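You operate a simulated robot arm through the tools that you are given. There is no shell and no other tool.

The job below is to be done with a simulated robot arm. You get a single attempt, and the scene is never put back.

Task
Wash and dry the used paint brush, and lid both open pots.
Fine: rinse it in the rinsing pot, then wipe it dry on the pad and hang it in the empty plain hole; each lid goes on the pot of its colour.

Only the result counts: the job must be done as asked and must still hold three seconds after the hand-in. Knocking over, shifting, dropping, spilling or breaking anything else fails it. Lids that push on must go on centred and level and be pressed home; caps that screw on are set level and turned clockwise until they are tight.

Robot
A 7-joint arm with a two-finger parallel gripper, fixed in place. Base frame: the origin is on the floor under the middle of its stand, x ahead of it, y to its left, z up; the work surface is at about z = 800. Readings come in mm, degrees, newtons and seconds.
It reaches about 1247 mm from its shoulder. Its first joint turns from -132.0 to 132.0 degrees. Payload 3.91 kg.
Tool frame: the origin (TCP) lies between the finger pads and is the grasp point; the fingertips stand 30 mm ahead of it; z points along the fingers, y is the line along which they close. The gripper opens to 110 mm. The fingers are 20 mm wide and 10 mm thick; the gripper's body (48 by 112 mm) begins 55 mm behind the TCP.
Orientation is that of the tool frame in the base frame, as a unit quaternion [x, y, z, w]. With the fingers straight down and closing along the base's y, the tool's x points along the base's -x, its y along +y and its z along -z.

Tools
- The arm moves only by the tool play_rows. Its argument "deltas" is a list of rows, each a list of 3 entries, a list of its own where there are three numbers: the shift along the base's x, y, z in units of 250 mm (1.0 is 250 mm), then the turn, a rotation vector about the base's x, y, z in units of 90 degrees (1.0 is 90 degrees), then the closure in counts, from 0 (fully open) to 255 (shut). In form: [[[tx, ty, tz], [ax, ay, az], claw], ...]. A call has 1 to 20 rows; each row is the pose to reach, as a shift and turn from the pose commanded when the call began. A call with a number of a shift or a turn outside -1 to 1 is refused whole. Rows are played at 5 a second. More than 50 mm and 8.6 degrees between two rows, or a gripper value outside its range, and nothing of the call is played. Where a pose cannot be reached the arm comes as near as it can. A force on the tool above 40 N (or 10 N above the force at the start of the call, whichever is more), or a blocked arm, ends the call early, and 0.2 s more pass. Each finger travels about 108 mm/s and halts on what it meets, pressing with about 27 N; the grip force reading is that of the motor and also rises with nothing between the fingers. The clock runs only during rows and for 0.2 s after the last one: add rows that repeat a pose to give the fingers time. The reply holds the time, the measured pose of the TCP, the force on the tool along the base axes, the opening and the grip force, in the units named above and with some noise, with the torque about the TCP (base axes, N m) and any sound that the robot's microphone picked up.
- Cameras (640 x 400 px; columns grow to the right, rows downward): "scene" is fixed at [222.7, 659.3, 1609.4]; the picture's right is [-0.18, -0.98, 0.00], its down [-0.93, 0.17, -0.33] and it looks along [0.32, -0.06, -0.94] (base axes); focal length 284 px, centre (320, 200). "wrist" rides on the gripper at [72, 17, -103] in the tool frame; the picture's right is [-0.23, 0.97, 0.00], its down [-0.76, -0.18, -0.62] and it looks along [-0.61, -0.14, 0.78] (tool axes); focal length 222 px, centre (320, 200). There is no depth. A picture from a camera that has moved, and an enlarged one, comes with that camera's place and axes in the base frame and with its lens. The place of the scene camera against the robot may be out by one fixed shift of up to 18 mm in any direction.
- camera(camera): a new picture of that camera. The clock stands still meanwhile.
- close_up(camera, box): a new picture of the part [left, top, right, bottom] of that camera's present view, enlarged. The clock stands still meanwhile.
- close_job(): hands the job in; it is judged then, once.

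Places have to be worked out from the pictures, the camera data and where the tool is seen. Open the gripper and draw the arm clear of the work before you hand the job in, unless the task says otherwise.

The tools are called after "Emit:" as name(argument=value, ...) on one line, values as JSON. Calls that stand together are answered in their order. play_rows: Moves the arm, as the interface text tells. Its arguments: {"type":"object","properties":{"deltas":{"type":"array","items":{"type":"array"}}},"required":["deltas"]} The other tools are called the same way: camera (camera) takes a picture; close_up (camera, box) takes an enlarged picture of a part of a camera's view; close_job () hands the job in.

At the start:

```text
t: 0.0
ee_pos: [320.8, 477.9, 1225.0]
orientation: [0.0, 1.0, -0.001, 0.0]
force: [0.1, -0.3, -0.3]
ft_torque: [-0.02, -0.01, 0.03]
opening: 110.1
grasp_force: 0.0
```

scene: 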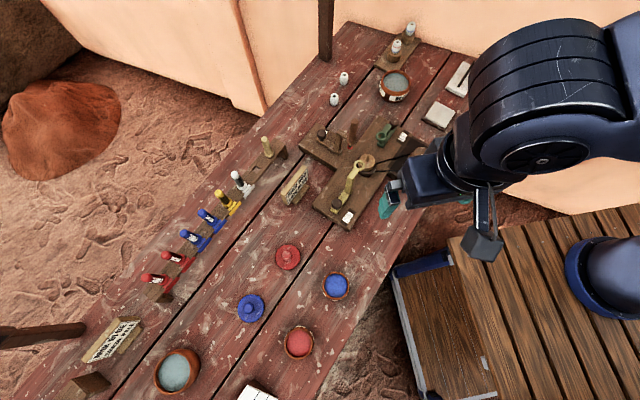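
wrist: 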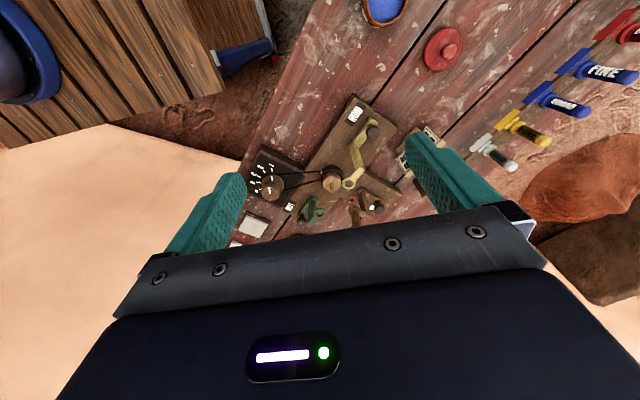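

I'll start by looking at the scene in more detail, enlarging the brush rack, the pots, and the other areas.

Emit:
close_up(camera="scene", box=[130, 130, 310, 310])

Emit:
close_up(camera="scene", box=[60, 240, 360, 400])

Emit:
close_up(camera="scene", box=[280, 10, 480, 240])

```text
2.22 times, centred on (220, 220) of scene
camera zoom: at [222.7, 659.3, 1609.4], right [-0.18, -0.98, 0.0], down [-0.93, 0.17, -0.33], along [0.32, -0.06, -0.94], focal length 631 px, centre (542, 156)
```

zoom: 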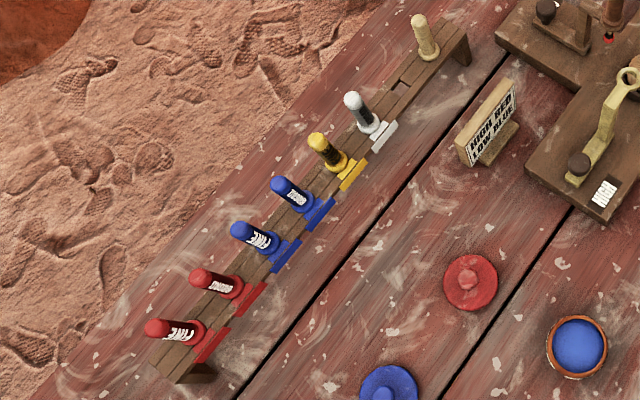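

```text
2.13 times, centred on (210, 320) of scene
camera zoom: at [222.7, 659.3, 1609.4], right [-0.18, -0.98, 0.0], down [-0.93, 0.17, -0.33], along [0.32, -0.06, -0.94], focal length 606 px, centre (555, -56)
```

zoom: 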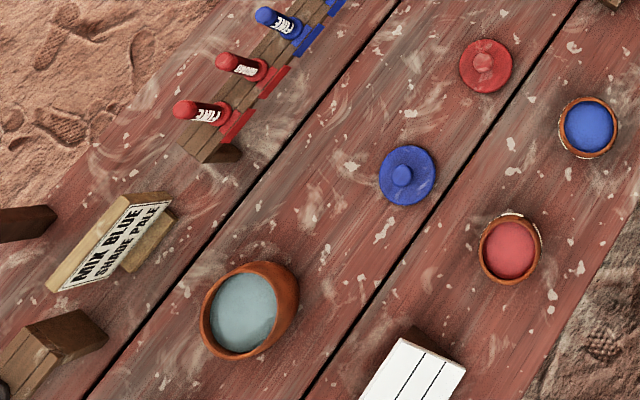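

```text
1.74 times, centred on (380, 125) of scene
camera zoom: at [222.7, 659.3, 1609.4], right [-0.18, -0.98, 0.0], down [-0.93, 0.17, -0.33], along [0.32, -0.06, -0.94], focal length 494 px, centre (216, 330)
```

zoom: 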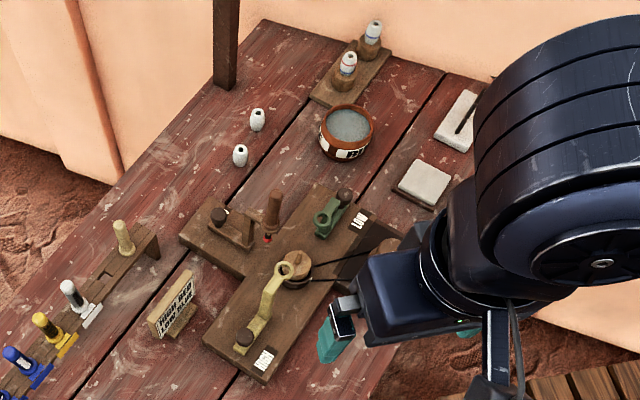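

The arm hides the far pads, so I'll move it high above the bench towards the rinsing pot and pads. The wrist camera can then look at them.

Emit:
play_rows(deltas=[[[0.125, -0.125, 0], [0, 0, 0], 0], [[0.25, -0.25, 0], [0, 0, 0], 0], [[0.375, -0.375, 0], [0, 0, 0], 0], [[0.5, -0.5, 0], [0, 0, 0], 0], [[0.625, -0.625, 0], [0, 0, 0], 0], [[0.75, -0.75, 0], [0, 0, 0], 0], [[0.875, -0.875, 0], [0, 0, 0], 0], [[1.0, -1.0, 0], [0, 0, 0], 0]])

Emit:
camera(camera="wrist")

Emit:
camera(camera="scene")

```text
t: 1.8
ee_pos: [568.4, 228.3, 1228.6]
orientation: [0.0, 1.0, 0.001, 0.0]
force: [-0.2, 0.7, 0.5]
ft_torque: [0.01, -0.02, 0.04]
opening: 110.0
grasp_force: 0.0
```

```text
taken
camera wrist: at [496.2, 244.6, 1331.1], right [0.23, 0.97, 0.0], down [0.76, -0.18, 0.62], along [0.61, -0.14, -0.78], focal length 222 px, centre (320, 200)
```

wrist: 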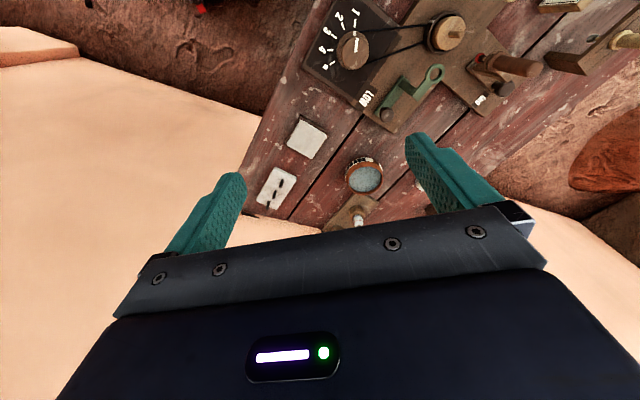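

```text
taken
```

scene: 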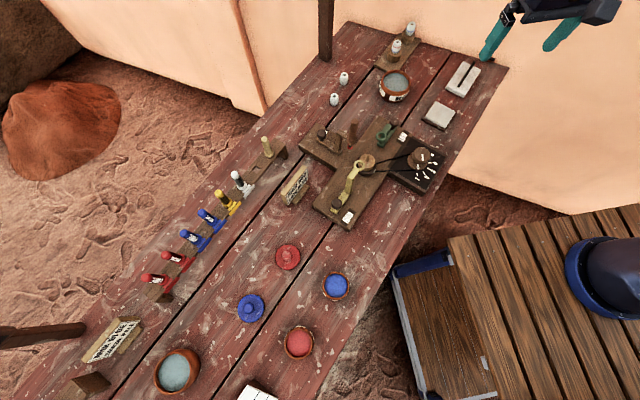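

The scene view is now open. I'll enlarge the area with the pads, rinsing pot and rack, and the dial area.

Emit:
close_up(camera="scene", box=[360, 10, 500, 140])

Emit:
close_up(camera="scene", box=[200, 120, 300, 220])

Emit:
close_up(camera="wrist", box=[240, 90, 420, 240])

Emit:
close_up(camera="scene", box=[290, 110, 460, 240])

```text
3.08 times, centred on (430, 75) of scene
camera zoom: at [222.7, 659.3, 1609.4], right [-0.18, -0.98, 0.0], down [-0.93, 0.17, -0.33], along [0.32, -0.06, -0.94], focal length 874 px, centre (-18, 585)
```

zoom: 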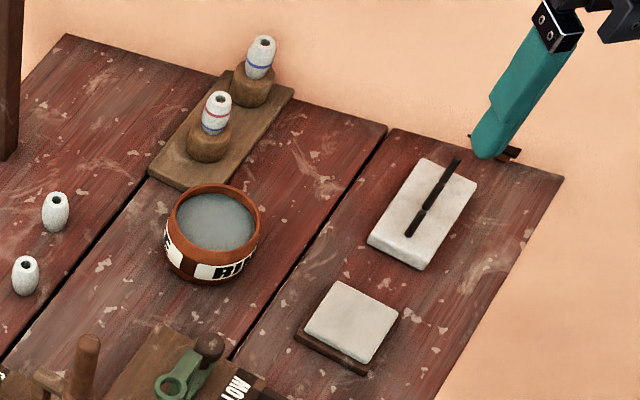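

```text
4.00 times, centred on (250, 170) of scene
camera zoom: at [222.7, 659.3, 1609.4], right [-0.18, -0.98, 0.0], down [-0.93, 0.17, -0.33], along [0.32, -0.06, -0.94], focal length 1136 px, centre (600, 320)
```

zoom: 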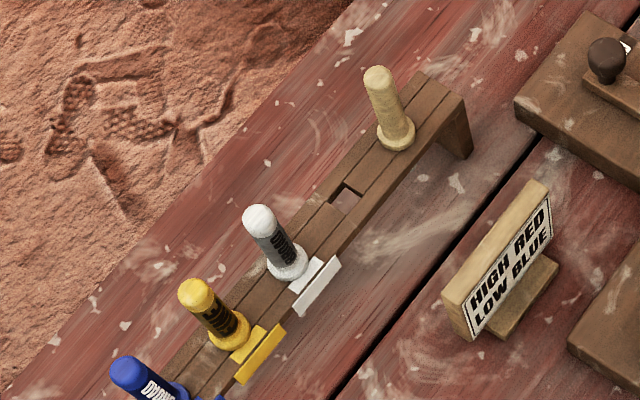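

```text
2.67 times, centred on (330, 165) of wrist
camera zoom: at [496.2, 244.6, 1331.1], right [0.23, 0.97, 0.0], down [0.76, -0.18, 0.62], along [0.61, -0.14, -0.78], focal length 592 px, centre (293, 293)
```

zoom: 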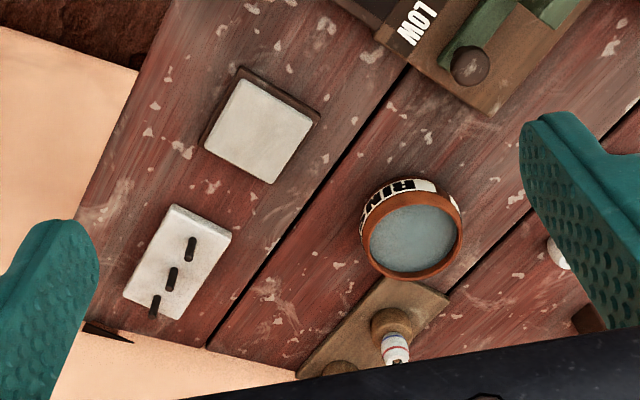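

```text
3.08 times, centred on (375, 175) of scene
camera zoom: at [222.7, 659.3, 1609.4], right [-0.18, -0.98, 0.0], down [-0.93, 0.17, -0.33], along [0.32, -0.06, -0.94], focal length 874 px, centre (151, 277)
```

zoom: 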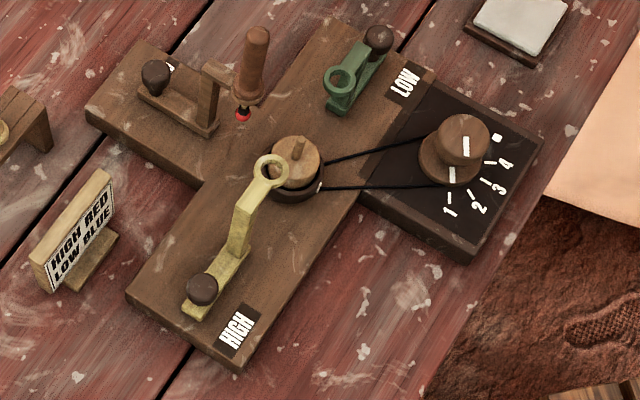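

The machine holds an upright tool with a red tip, which could be the used brush. I'll look closer at it and at the rest of the bench.

Emit:
close_up(camera="scene", box=[310, 110, 380, 170])

Emit:
close_up(camera="wrist", box=[420, 20, 640, 140])

Emit:
close_up(camera="scene", box=[60, 300, 180, 400])

Emit:
close_up(camera="scene", box=[200, 330, 320, 400])

```text
6.67 times, centred on (345, 140) of scene
camera zoom: at [222.7, 659.3, 1609.4], right [-0.18, -0.98, 0.0], down [-0.93, 0.17, -0.33], along [0.32, -0.06, -0.94], focal length 1892 px, centre (153, 600)
```

zoom: 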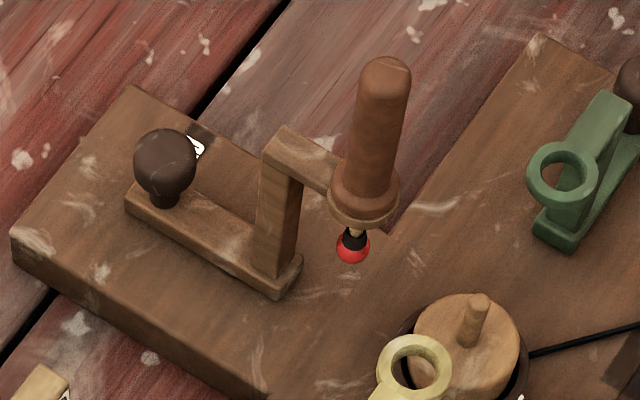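

```text
2.91 times, centred on (530, 80) of wrist
camera zoom: at [496.2, 244.6, 1331.1], right [0.23, 0.97, 0.0], down [0.76, -0.18, 0.62], along [0.61, -0.14, -0.78], focal length 646 px, centre (-291, 549)
```

zoom: 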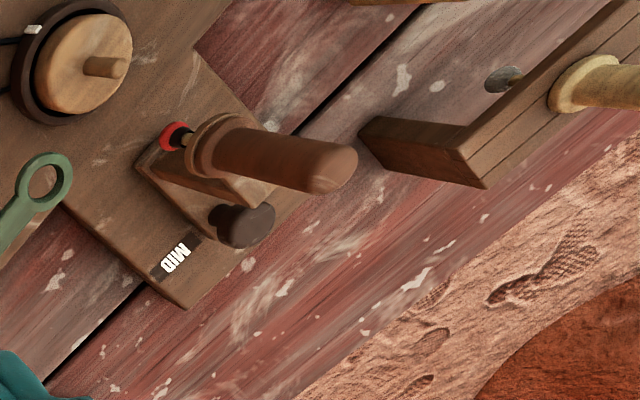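

```text
4.00 times, centred on (120, 350) of scene
camera zoom: at [222.7, 659.3, 1609.4], right [-0.18, -0.98, 0.0], down [-0.93, 0.17, -0.33], along [0.32, -0.06, -0.94], focal length 1136 px, centre (1120, -400)
```

zoom: 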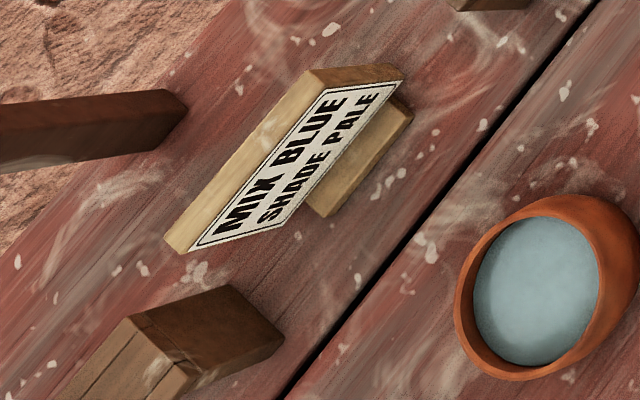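

```text
5.33 times, centred on (260, 365) of scene
camera zoom: at [222.7, 659.3, 1609.4], right [-0.18, -0.98, 0.0], down [-0.93, 0.17, -0.33], along [0.32, -0.06, -0.94], focal length 1514 px, centre (640, -680)
```

zoom: 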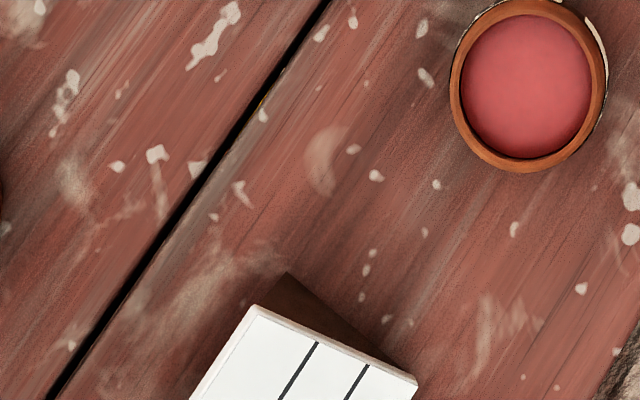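

The brown-handled brush hanging in the ring of the MID arm has a red tip, so it's the used brush. I'll lower the wrist camera over the rinsing pot and pad to measure them and read the labels.

Emit:
play_rows(deltas=[[[0.02, -0.02, -0.12], [0, 0, 0], 0], [[0.04, -0.04, -0.24], [0, 0, 0], 0], [[0.06, -0.06, -0.36], [0, 0, 0], 0], [[0.08, -0.08, -0.48], [0, 0, 0], 0], [[0.1, -0.1, -0.6], [0, 0, 0], 0], [[0.1, -0.1, -0.6], [0, 0, 0], 0], [[0.1, -0.1, -0.6], [0, 0, 0], 0]])

Emit:
camera(camera="wrist")

```text
t: 3.4
ee_pos: [595.4, 203.0, 1074.4]
orientation: [-0.001, 1.0, 0.0, 0.0]
force: [-0.4, 0.2, -0.8]
ft_torque: [0.02, 0.03, 0.04]
opening: 110.1
grasp_force: 0.1
```

```text
taken
camera wrist: at [524.0, 218.8, 1177.4], right [0.23, 0.97, 0.0], down [0.76, -0.18, 0.62], along [0.61, -0.14, -0.78], focal length 222 px, centre (320, 200)
```

wrist: 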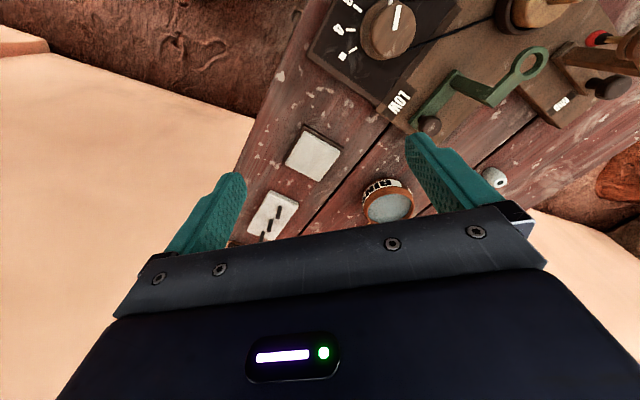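

Emit:
close_up(camera="wrist", box=[230, 110, 430, 245])

Emit:
close_up(camera="wrist", box=[440, 0, 640, 140])

```text
2.96 times, centred on (330, 178) of wrist
camera zoom: at [524.0, 218.8, 1177.4], right [0.23, 0.97, 0.0], down [0.76, -0.18, 0.62], along [0.61, -0.14, -0.78], focal length 658 px, centre (290, 267)
```

zoom: 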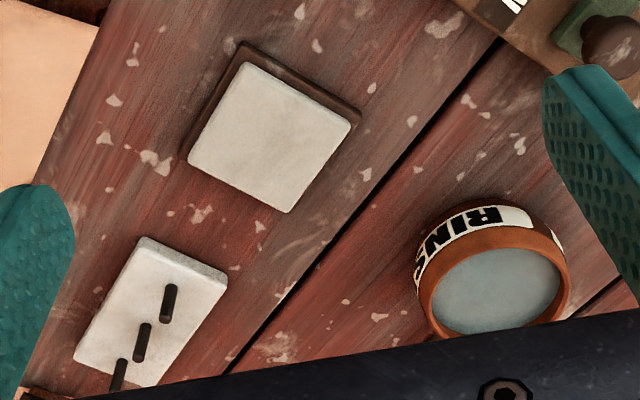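

```text
2.86 times, centred on (540, 70) of wrist
camera zoom: at [524.0, 218.8, 1177.4], right [0.23, 0.97, 0.0], down [0.76, -0.18, 0.62], along [0.61, -0.14, -0.78], focal length 635 px, centre (-309, 571)
```

zoom: 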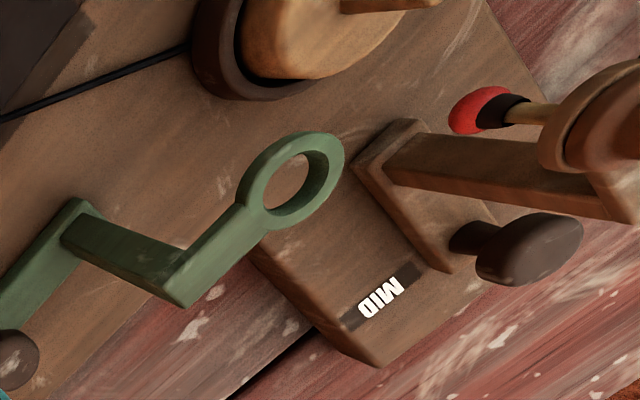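

The label reads "RINSE", and I place the pad top at about (707,163,815). Next I'll look at the used brush from close by.

Emit:
play_rows(deltas=[[[-0.03, 0.15, 0], [0, 0, 0], 0], [[-0.06, 0.3, 0], [0, 0, 0], 0], [[-0.1, 0.45, 0], [0, 0, 0], 0], [[-0.14, 0.6, 0], [0, 0, 0], 0], [[-0.18, 0.75, 0], [0, 0, 0], 0], [[-0.22, 0.9, 0], [0, 0, 0], 0], [[-0.22, 0.9, 0], [0, 0, 0], 0], [[-0.22, 0.9, 0], [0, 0, 0], 0]])

Emit:
camera(camera="wrist")

Emit:
close_up(camera="wrist", box=[280, 60, 480, 220])

```text
t: 5.2
ee_pos: [543.1, 427.5, 1077.1]
orientation: [0.0, 1.0, 0.0, 0.0]
force: [0.0, 0.3, 0.4]
ft_torque: [0.02, -0.02, -0.03]
opening: 110.1
grasp_force: 0.0
```

```text
taken
camera wrist: at [469.6, 442.9, 1179.6], right [0.23, 0.97, 0.0], down [0.76, -0.18, 0.62], along [0.61, -0.14, -0.78], focal length 222 px, centre (320, 200)
```

wrist: 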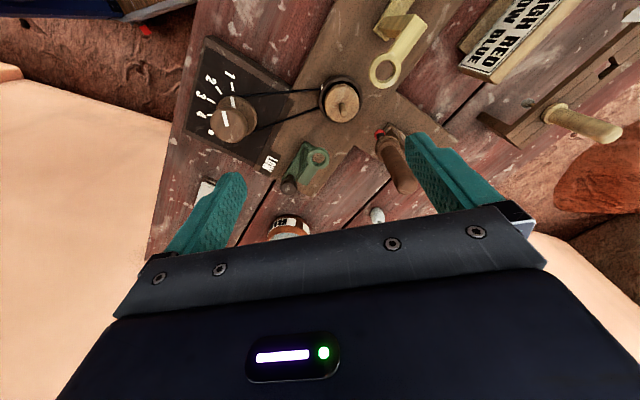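

```text
2.50 times, centred on (380, 140) of wrist
camera zoom: at [469.6, 442.9, 1179.6], right [0.23, 0.97, 0.0], down [0.76, -0.18, 0.62], along [0.61, -0.14, -0.78], focal length 555 px, centre (170, 350)
```

zoom: 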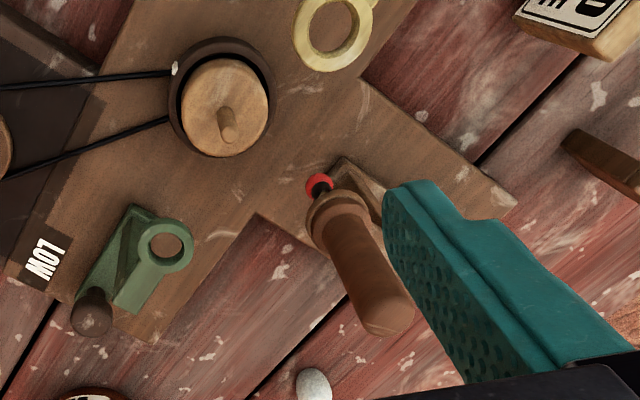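

I measure the used brush as vertical at about (606, 498), with tip z≈881, collar z≈922 and handle top z≈1007. Next I'll look at the rack and its empty plain hole.

Emit:
play_rows(deltas=[[[-0.02, 0.1, 0.1], [0, 0, 0], 0], [[-0.04, 0.25, 0.15], [0, 0, 0], 0], [[-0.08, 0.4, 0.15], [0, 0, 0], 0], [[-0.12, 0.55, 0.15], [0, 0, 0], 0], [[-0.16, 0.7, 0.15], [0, 0, 0], 0], [[-0.16, 0.85, 0.15], [0, 0, 0], 0], [[-0.16, 1.0, 0.15], [0, 0, 0], 0], [[-0.16, 1.0, 0.15], [0, 0, 0], 0], [[-0.16, 1.0, 0.15], [0, 0, 0], 0]])

Emit:
camera(camera="wrist")

Emit:
close_up(camera="wrist", box=[300, 40, 500, 200])

```text
t: 7.2
ee_pos: [499.8, 676.8, 1114.1]
orientation: [0.0, 1.0, 0.001, 0.0]
force: [-0.8, -0.8, -0.3]
ft_torque: [0.02, -0.03, 0.02]
opening: 109.8
grasp_force: 0.0
```

```text
taken
camera wrist: at [428.9, 692.7, 1216.4], right [0.23, 0.97, 0.0], down [0.76, -0.18, 0.62], along [0.61, -0.14, -0.78], focal length 222 px, centre (320, 200)
```

wrist: 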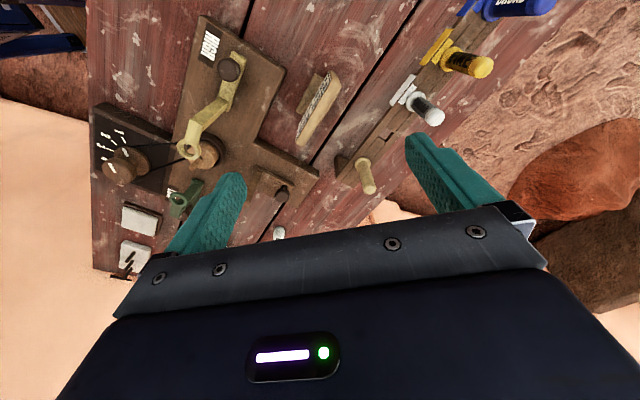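

```text
2.50 times, centred on (400, 120) of wrist
camera zoom: at [428.9, 692.7, 1216.4], right [0.23, 0.97, 0.0], down [0.76, -0.18, 0.62], along [0.61, -0.14, -0.78], focal length 555 px, centre (120, 400)
```

zoom: 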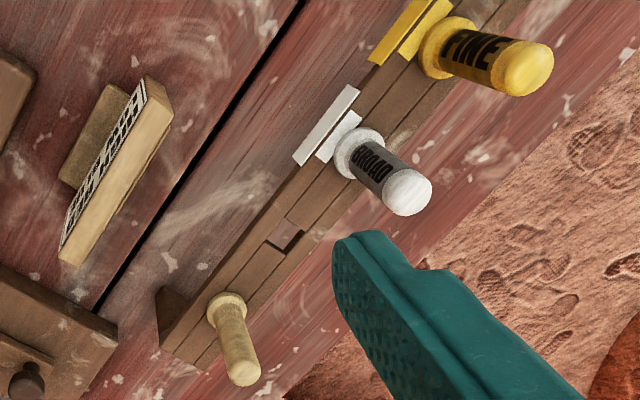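

The empty slot sits between the white brush and the plain brush. I'll take a second view from a shifted place to triangulate the hole and the rack height.

Emit:
play_rows(deltas=[[[-0.05, 0.15, 0], [0, 0, 0], 0], [[-0.1, 0.3, -0.05], [0, 0, 0], 0], [[-0.1, 0.4, -0.15], [0, 0, 0], 0], [[-0.1, 0.4, -0.2], [0, 0, 0], 0], [[-0.1, 0.4, -0.2], [0, 0, 0], 0], [[-0.1, 0.4, -0.2], [0, 0, 0], 0]])

Emit:
camera(camera="wrist")

Emit:
close_up(camera="wrist", box=[240, 80, 400, 220])

```text
t: 8.6
ee_pos: [476.5, 778.8, 1063.3]
orientation: [0.0, 1.0, 0.0, 0.0]
force: [0.0, -1.1, -1.0]
ft_torque: [0.0, -0.02, -0.01]
opening: 110.1
grasp_force: 0.0
```

```text
taken
camera wrist: at [403.1, 794.3, 1166.5], right [0.23, 0.97, 0.0], down [0.76, -0.18, 0.62], along [0.61, -0.14, -0.78], focal length 222 px, centre (320, 200)
```

wrist: 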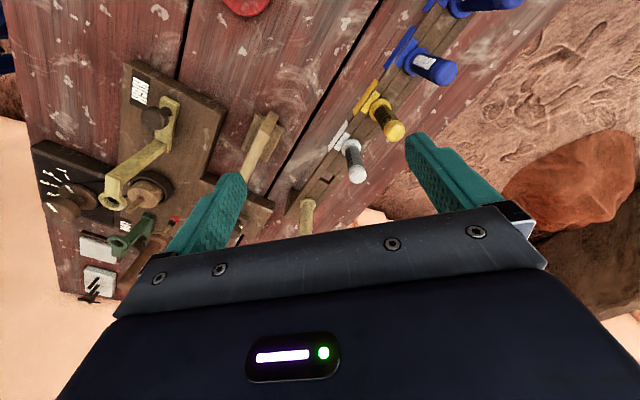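

```text
2.86 times, centred on (320, 150) of wrist
camera zoom: at [403.1, 794.3, 1166.5], right [0.23, 0.97, 0.0], down [0.76, -0.18, 0.62], along [0.61, -0.14, -0.78], focal length 635 px, centre (320, 343)
```

zoom: 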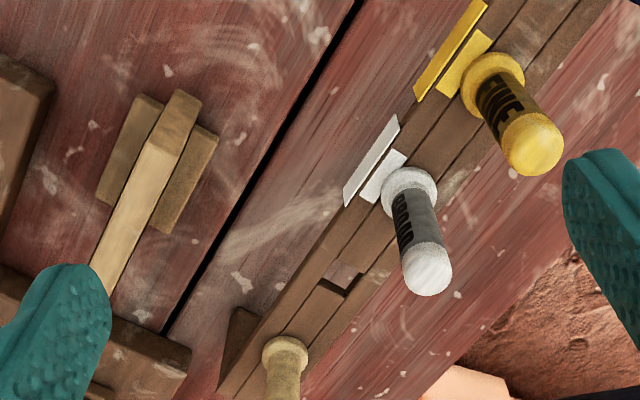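

I triangulate the empty plain hole at about (587, 766), rack top z≈878, and the neighbouring brushes agree with this. I'll go back towards the used brush at a safe height, turning the hand -45° so the fingers will close across the rack line.

Emit:
play_rows(deltas=[[[0, 0, 0.19], [0, 0, 0], 0], [[0.067, -0.15, 0.2], [0, 0, -0.083], 0], [[0.133, -0.3, 0.2], [0, 0, -0.167], 0], [[0.2, -0.45, 0.2], [0, 0, -0.25], 0], [[0.267, -0.6, 0.2], [0, 0, -0.333], 0], [[0.333, -0.75, 0.2], [0, 0, -0.417], 0], [[0.4, -0.9, 0.2], [0, 0, -0.5], 0], [[0.4, -0.9, 0.2], [0, 0, -0.5], 0], [[0.4, -0.9, 0.2], [0, 0, -0.5], 0]])

Emit:
camera(camera="wrist")

Emit:
close_up(camera="wrist", box=[240, 80, 400, 220])

```text
t: 10.6
ee_pos: [575.1, 551.8, 1113.9]
orientation: [0.383, 0.924, 0.0, -0.001]
force: [1.3, -0.4, -0.1]
ft_torque: [0.03, 0.01, 0.0]
opening: 109.7
grasp_force: 0.1
```

```text
taken
camera wrist: at [536.4, 614.3, 1216.6], right [0.85, 0.53, 0.0], down [0.41, -0.66, 0.62], along [0.33, -0.53, -0.78], focal length 222 px, centre (320, 200)
```

wrist: 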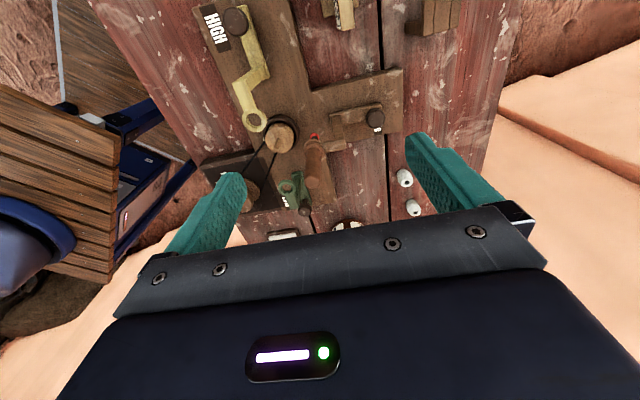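

```text
2.86 times, centred on (320, 150) of wrist
camera zoom: at [536.4, 614.3, 1216.6], right [0.85, 0.53, 0.0], down [0.41, -0.66, 0.62], along [0.33, -0.53, -0.78], focal length 635 px, centre (320, 343)
```

zoom: 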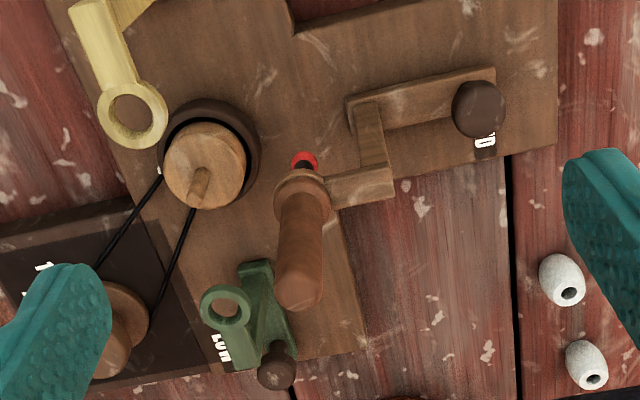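

The brush axis is refined to about (603, 495.5), collar z≈930, top z≈1015 and tip z≈887. I'll centre above it with the fingers partly closed (about 50 mm) so they stay clear of the nearby spindle, then check.

Emit:
play_rows(deltas=[[[0.055, -0.115, 0], [0, 0, 0], 70], [[0.109, -0.23, 0], [0, 0, 0], 139], [[0.109, -0.23, -0.05], [0, 0, 0], 139], [[0.109, -0.23, -0.1], [0, 0, 0], 139], [[0.109, -0.23, -0.1], [0, 0, 0], 139]])

Emit:
camera(camera="wrist")

Emit:
close_up(camera="wrist", box=[240, 80, 400, 220])

Emit:
camera(camera="scene")

```text
t: 11.8
ee_pos: [601.3, 493.6, 1087.0]
orientation: [0.383, 0.924, 0.0, 0.0]
force: [0.6, -0.4, 0.4]
ft_torque: [0.02, -0.01, -0.03]
opening: 50.1
grasp_force: 0.1
```

```text
taken
camera wrist: at [563.0, 556.2, 1190.2], right [0.85, 0.53, 0.0], down [0.41, -0.66, 0.62], along [0.33, -0.53, -0.78], focal length 222 px, centre (320, 200)
```

wrist: 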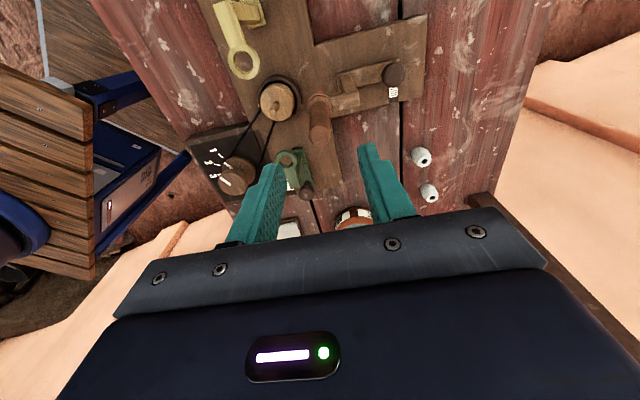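

```text
2.86 times, centred on (320, 150) of wrist
camera zoom: at [563.0, 556.2, 1190.2], right [0.85, 0.53, 0.0], down [0.41, -0.66, 0.62], along [0.33, -0.53, -0.78], focal length 635 px, centre (320, 343)
```

zoom: 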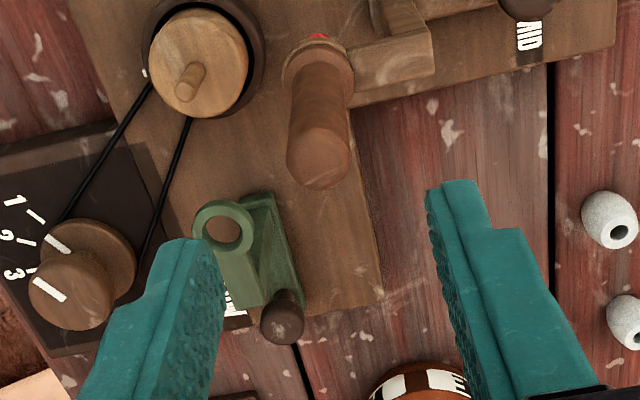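

```text
taken
```

scene: 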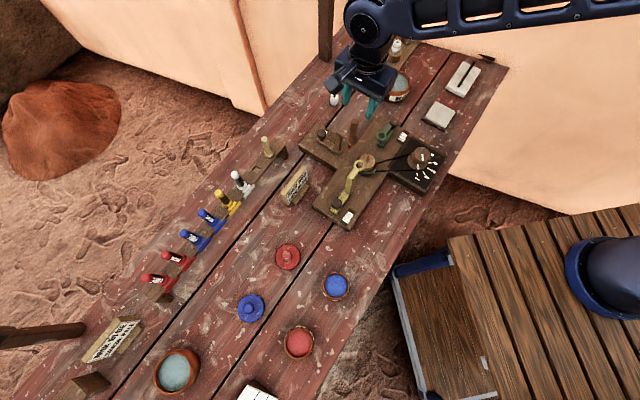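

The handle's end cap sits centred between the fingers. I'll go down to TCP z≈975 and close on the handle.

Emit:
play_rows(deltas=[[[0, 0, -0.12], [0, 0, 0], 139], [[0, 0, -0.24], [0, 0, 0], 139], [[0, 0, -0.34], [0, 0, 0], 139], [[0, 0, -0.4], [0, 0, 0], 139], [[0, 0, -0.45], [0, 0, 0], 139], [[0, 0, -0.45], [0, 0, 0], 139]])

Emit:
close_up(camera="wrist", box=[240, 80, 400, 220])

```text
t: 13.2
ee_pos: [603.4, 493.6, 975.2]
orientation: [0.383, 0.924, 0.0, -0.001]
force: [-0.2, 0.3, -0.2]
ft_torque: [0.0, 0.01, -0.01]
opening: 50.0
grasp_force: 0.0
```

```text
2.86 times, centred on (320, 150) of wrist
camera zoom: at [564.2, 556.4, 1078.3], right [0.85, 0.53, 0.0], down [0.41, -0.66, 0.62], along [0.33, -0.53, -0.78], focal length 635 px, centre (320, 343)
```

zoom: 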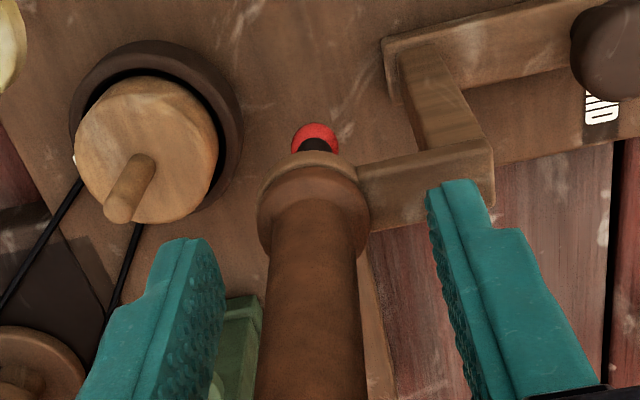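

The handle is about 1.5 mm off centre, so I'll nudge to centre and close the grip.

Emit:
play_rows(deltas=[[[-0.005, -0.003, 0], [0, 0, 0], 139], [[-0.005, -0.003, 0], [0, 0, 0], 190], [[-0.005, -0.003, 0], [0, 0, 0], 255], [[-0.005, -0.003, 0], [0, 0, 0], 255], [[-0.005, -0.003, 0], [0, 0, 0], 255]])

Emit:
close_up(camera="wrist", box=[240, 80, 400, 220])

```text
t: 14.4
ee_pos: [601.3, 492.7, 975.0]
orientation: [0.382, 0.924, -0.001, 0.0]
force: [-0.3, 0.9, 1.0]
ft_torque: [0.0, 0.04, 0.01]
opening: 17.7
grasp_force: 26.7
```

```text
2.86 times, centred on (320, 150) of wrist
camera zoom: at [562.6, 555.6, 1078.5], right [0.85, 0.53, 0.0], down [0.41, -0.66, 0.62], along [0.33, -0.53, -0.78], focal length 635 px, centre (320, 343)
```

zoom: 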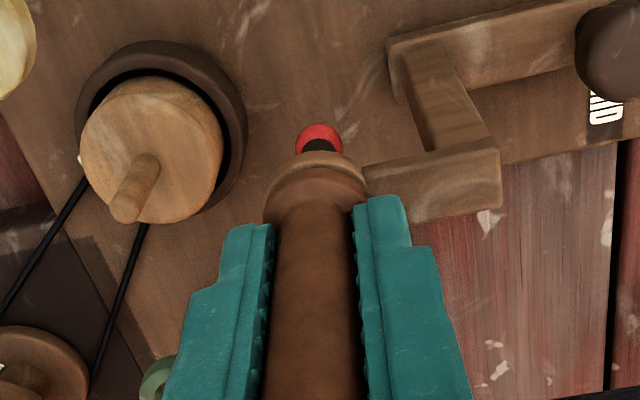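

Gripped at 17.7 mm. I'll lift straight up slowly out of the ring.

Emit:
play_rows(deltas=[[[0, 0, 0.03], [0, 0, 0], 255], [[0, 0, 0.08], [0, 0, 0], 255], [[0, 0, 0.14], [0, 0, 0], 255], [[0, 0, 0.2], [0, 0, 0], 255], [[0, 0, 0.28], [0, 0, 0], 255], [[0, 0, 0.38], [0, 0, 0], 255], [[0, 0, 0.5], [0, 0, 0], 255], [[0, 0, 0.5], [0, 0, 0], 255]])

Emit:
camera(camera="wrist")

Emit:
camera(camera="scene")

```text
t: 16.2
ee_pos: [601.5, 493.2, 1098.9]
orientation: [0.383, 0.924, 0.0, 0.001]
force: [-0.7, -0.6, -0.5]
ft_torque: [0.0, 0.02, 0.0]
opening: 17.3
grasp_force: 27.1
```

```text
taken
camera wrist: at [562.9, 555.7, 1202.8], right [0.85, 0.53, 0.0], down [0.41, -0.66, 0.62], along [0.33, -0.53, -0.78], focal length 222 px, centre (320, 200)
```

wrist: 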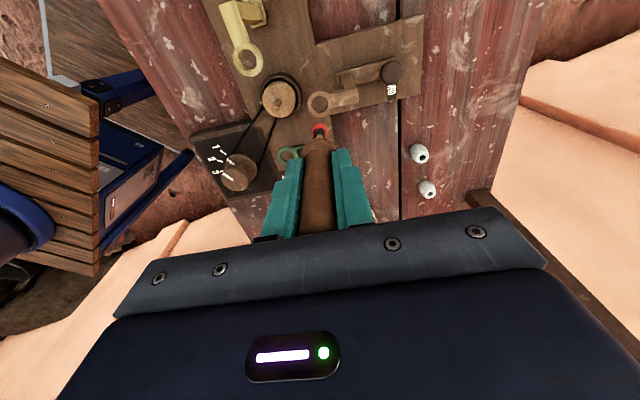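

```text
taken
```

scene: 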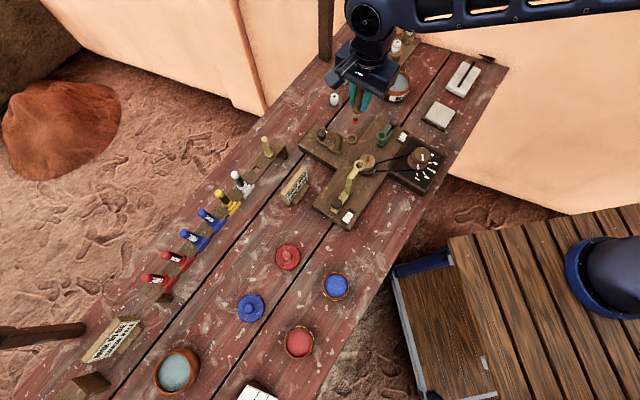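

The brush is free with its red tip visible. I'll move to where the rinsing pot is visible beside the brush, to measure it well.

Emit:
play_rows(deltas=[[[0.02, -0.16, 0], [0, 0, 0], 255], [[0.04, -0.33, 0], [0, 0, 0], 255], [[0.06, -0.5, 0], [0, 0, 0], 255], [[0.08, -0.67, 0], [0, 0, 0], 255], [[0.1, -0.84, 0], [0, 0, 0], 255], [[0.125, -1.0, 0], [0, 0, 0], 255], [[0.125, -1.0, 0], [0, 0, 0], 255], [[0.125, -1.0, 0], [0, 0, 0], 255]])

Emit:
camera(camera="wrist")

Emit:
close_up(camera="wrist", box=[370, 60, 530, 200])

```text
t: 18.0
ee_pos: [633.0, 245.0, 1102.9]
orientation: [0.383, 0.924, 0.0, 0.0]
force: [0.1, -0.4, -0.1]
ft_torque: [0.03, -0.01, -0.01]
opening: 17.5
grasp_force: 26.9
```

```text
taken
camera wrist: at [593.6, 307.3, 1205.5], right [0.85, 0.53, 0.0], down [0.41, -0.66, 0.62], along [0.33, -0.53, -0.78], focal length 222 px, centre (320, 200)
```

wrist: 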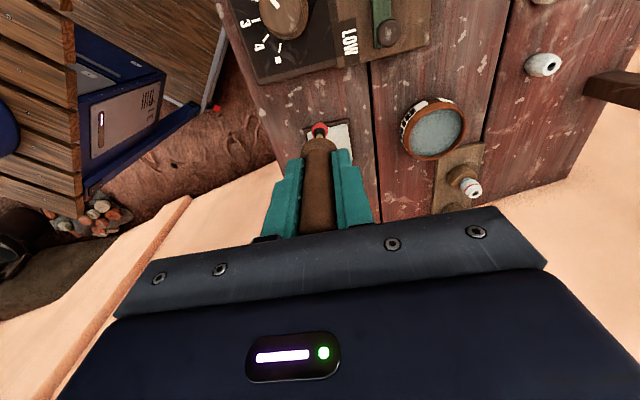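

```text
2.86 times, centred on (450, 130) of wrist
camera zoom: at [593.6, 307.3, 1205.5], right [0.85, 0.53, 0.0], down [0.41, -0.66, 0.62], along [0.33, -0.53, -0.78], focal length 635 px, centre (-51, 400)
```

zoom: 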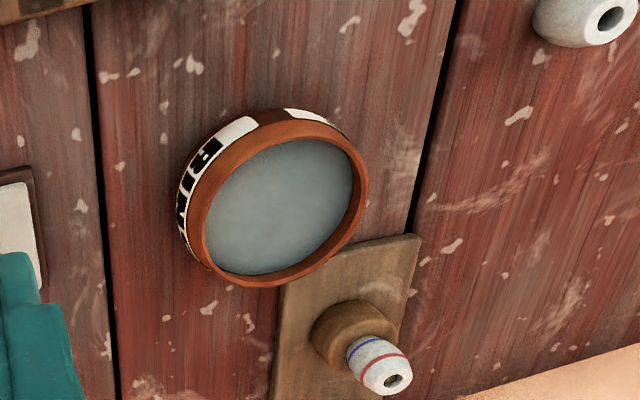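

I triangulate the rinsing pot centre at about (834, 288) with the rim at z≈840. I'll move above it and check before dipping.

Emit:
play_rows(deltas=[[[0.16, 0.035, 0], [0, 0, 0], 255], [[0.32, 0.07, 0], [0, 0, 0], 255], [[0.48, 0.105, 0], [0, 0, 0], 255], [[0.64, 0.14, 0], [0, 0, 0], 255], [[0.804, 0.1734, 0], [0, 0, 0], 255], [[0.804, 0.1734, -0.1], [0, 0, 0], 255], [[0.804, 0.1734, -0.24], [0, 0, 0], 255], [[0.804, 0.1734, -0.36], [0, 0, 0], 255], [[0.804, 0.1734, -0.36], [0, 0, 0], 255], [[0.804, 0.1734, -0.36], [0, 0, 0], 255]])

Emit:
camera(camera="wrist")

Emit:
close_up(camera="wrist", box=[240, 60, 400, 200])

Emit:
close_up(camera="scene", box=[330, 20, 480, 140])

```text
t: 20.2
ee_pos: [834.2, 290.2, 1008.3]
orientation: [0.383, 0.924, 0.001, 0.0]
force: [-0.4, 0.1, -0.1]
ft_torque: [-0.01, -0.02, 0.03]
opening: 17.6
grasp_force: 27.4
```

```text
taken
camera wrist: at [796.7, 351.4, 1112.2], right [0.85, 0.53, 0.0], down [0.41, -0.66, 0.62], along [0.33, -0.53, -0.78], focal length 222 px, centre (320, 200)
```

wrist: 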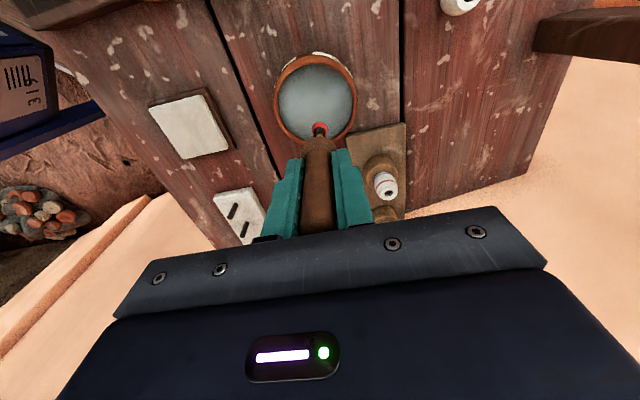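

```text
2.86 times, centred on (320, 130) of wrist
camera zoom: at [796.7, 351.4, 1112.2], right [0.85, 0.53, 0.0], down [0.41, -0.66, 0.62], along [0.33, -0.53, -0.78], focal length 635 px, centre (320, 400)
```

zoom: 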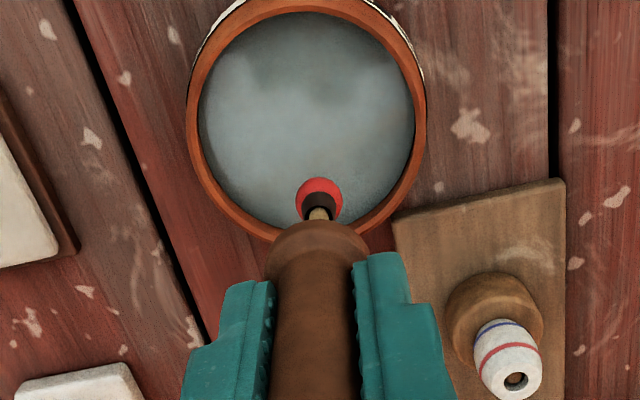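

```text
3.33 times, centred on (405, 80) of scene
camera zoom: at [222.7, 659.3, 1609.4], right [-0.18, -0.98, 0.0], down [-0.93, 0.17, -0.33], along [0.32, -0.06, -0.94], focal length 946 px, centre (37, 600)
```

zoom: 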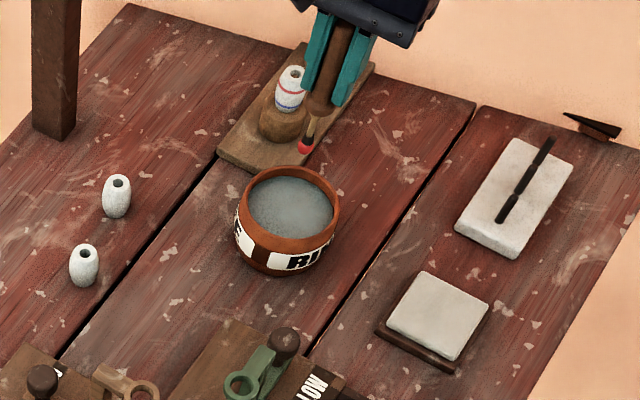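

The brush is above the pot, and the refined pot centre is about (828, 291). I'll shift a few mm and lower the tip gently into the water, well clear of the rim.

Emit:
play_rows(deltas=[[[-0.024, 0.012, -0.08], [0, 0, 0], 255], [[-0.024, 0.012, -0.16], [0, 0, 0], 255], [[-0.024, 0.012, -0.22], [0, 0, 0], 255], [[-0.024, 0.012, -0.27], [0, 0, 0], 255], [[-0.024, 0.012, -0.31], [0, 0, 0], 255], [[-0.024, 0.012, -0.34], [0, 0, 0], 255], [[-0.024, 0.012, -0.36], [0, 0, 0], 255], [[-0.024, 0.012, -0.36], [0, 0, 0], 255]])

Emit:
camera(camera="wrist")

Emit:
close_up(camera="scene", box=[330, 20, 480, 140])

```text
t: 22.0
ee_pos: [827.3, 290.4, 920.6]
orientation: [0.383, 0.924, 0.0, 0.0]
force: [0.4, 0.3, -0.7]
ft_torque: [0.03, 0.01, -0.02]
opening: 17.6
grasp_force: 27.0
```

```text
taken
camera wrist: at [789.1, 353.3, 1023.4], right [0.85, 0.53, 0.0], down [0.41, -0.66, 0.62], along [0.33, -0.53, -0.78], focal length 222 px, centre (320, 200)
```

wrist: 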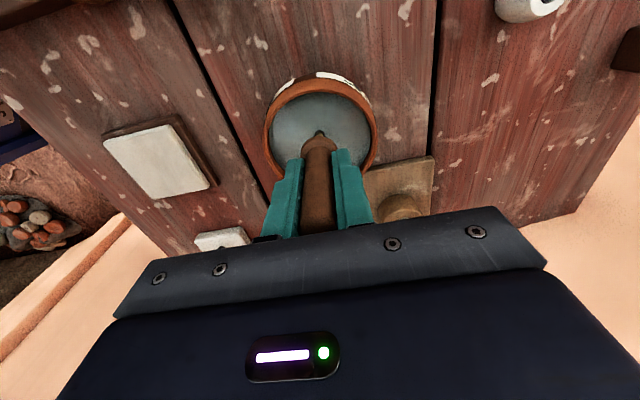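

```text
3.33 times, centred on (405, 80) of scene
camera zoom: at [222.7, 659.3, 1609.4], right [-0.18, -0.98, 0.0], down [-0.93, 0.17, -0.33], along [0.32, -0.06, -0.94], focal length 946 px, centre (37, 600)
```

zoom: 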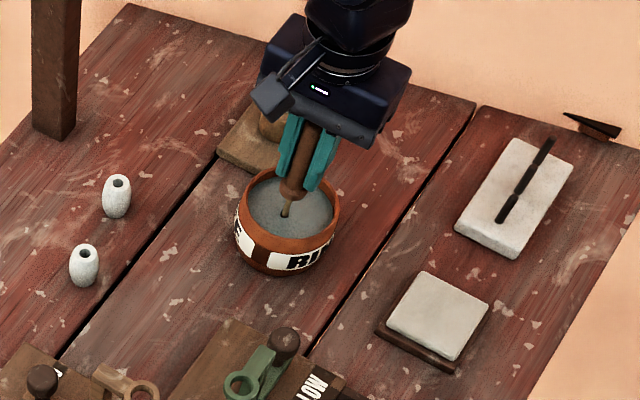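

The bristles are underwater and the brush is centred in the pot. I'll swish gently in small circles to rinse.

Emit:
play_rows(deltas=[[[0.03, 0, -0.01], [0, 0, 0], 255], [[0.03, 0.03, -0.01], [0, 0, 0], 255], [[0, 0.04, -0.01], [0, 0, 0], 255], [[-0.03, 0.03, -0.01], [0, 0, 0], 255], [[-0.04, 0, -0.01], [0, 0, 0], 255], [[-0.03, -0.03, -0.01], [0, 0, 0], 255], [[0, -0.04, -0.01], [0, 0, 0], 255], [[0.03, -0.03, -0.01], [0, 0, 0], 255], [[0.04, 0, -0.01], [0, 0, 0], 255], [[0.03, 0.03, -0.01], [0, 0, 0], 255], [[0, 0.04, -0.01], [0, 0, 0], 255], [[-0.03, 0.03, -0.01], [0, 0, 0], 255], [[-0.04, 0, -0.01], [0, 0, 0], 255], [[-0.03, -0.03, -0.01], [0, 0, 0], 255], [[0, -0.04, -0.01], [0, 0, 0], 255], [[0, -0.02, -0.01], [0, 0, 0], 255], [[0, 0, 0], [0, 0, 0], 255], [[0, 0, 0], [0, 0, 0], 255]])

Emit:
close_up(camera="scene", box=[330, 20, 480, 140])

```text
t: 25.8
ee_pos: [827.5, 290.9, 919.5]
orientation: [0.383, 0.924, 0.0, 0.0]
force: [0.1, -0.4, -0.8]
ft_torque: [0.02, 0.02, 0.04]
opening: 17.5
grasp_force: 26.9
```

```text
3.33 times, centred on (405, 80) of scene
camera zoom: at [222.7, 659.3, 1609.4], right [-0.18, -0.98, 0.0], down [-0.93, 0.17, -0.33], along [0.32, -0.06, -0.94], focal length 946 px, centre (37, 600)
```

zoom: 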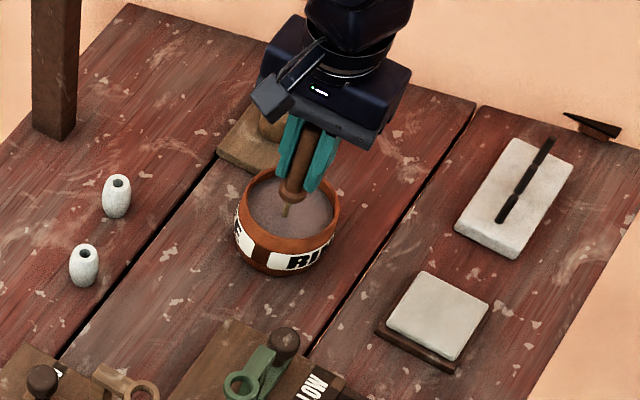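

The water has turned slightly pink, so the paint is washing off. I'll lift straight up and look at the tip.

Emit:
play_rows(deltas=[[[0, 0, 0.04], [0, 0, 0], 255], [[0, 0, 0.1], [0, 0, 0], 255], [[0, 0, 0.18], [0, 0, 0], 255], [[0, 0, 0.28], [0, 0, 0], 255], [[0, 0, 0.4], [0, 0, 0], 255], [[0, 0, 0.4], [0, 0, 0], 255], [[0, 0, 0.4], [0, 0, 0], 255]])

Emit:
close_up(camera="wrist", box=[240, 60, 400, 200])

Emit:
close_up(camera="scene", box=[370, 20, 440, 80])

```text
t: 27.4
ee_pos: [828.5, 290.5, 1019.9]
orientation: [0.382, 0.924, 0.0, -0.001]
force: [-0.8, -0.6, 0.3]
ft_torque: [0.0, 0.0, 0.01]
opening: 17.5
grasp_force: 27.8
```

```text
2.86 times, centred on (320, 130) of wrist
camera zoom: at [790.1, 352.3, 1122.7], right [0.85, 0.53, 0.0], down [0.41, -0.66, 0.62], along [0.33, -0.53, -0.78], focal length 635 px, centre (320, 400)
```

zoom: 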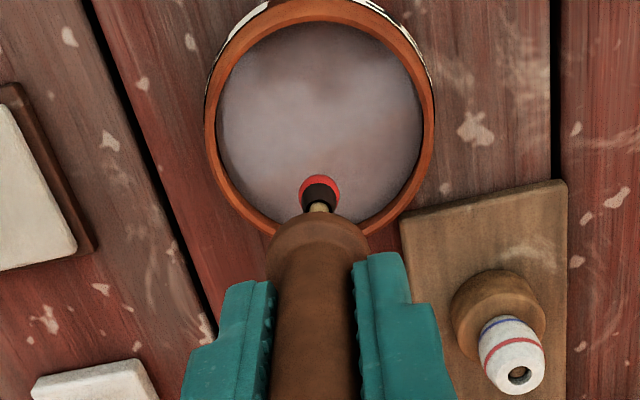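

```text
6.67 times, centred on (405, 50) of scene
camera zoom: at [222.7, 659.3, 1609.4], right [-0.18, -0.98, 0.0], down [-0.93, 0.17, -0.33], along [0.32, -0.06, -0.94], focal length 1892 px, centre (-247, 1200)
```

zoom: 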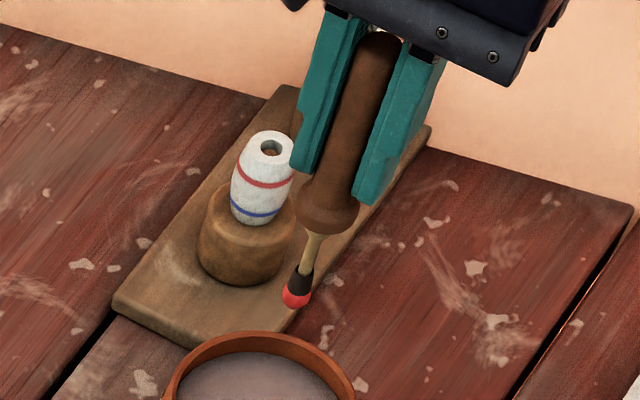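

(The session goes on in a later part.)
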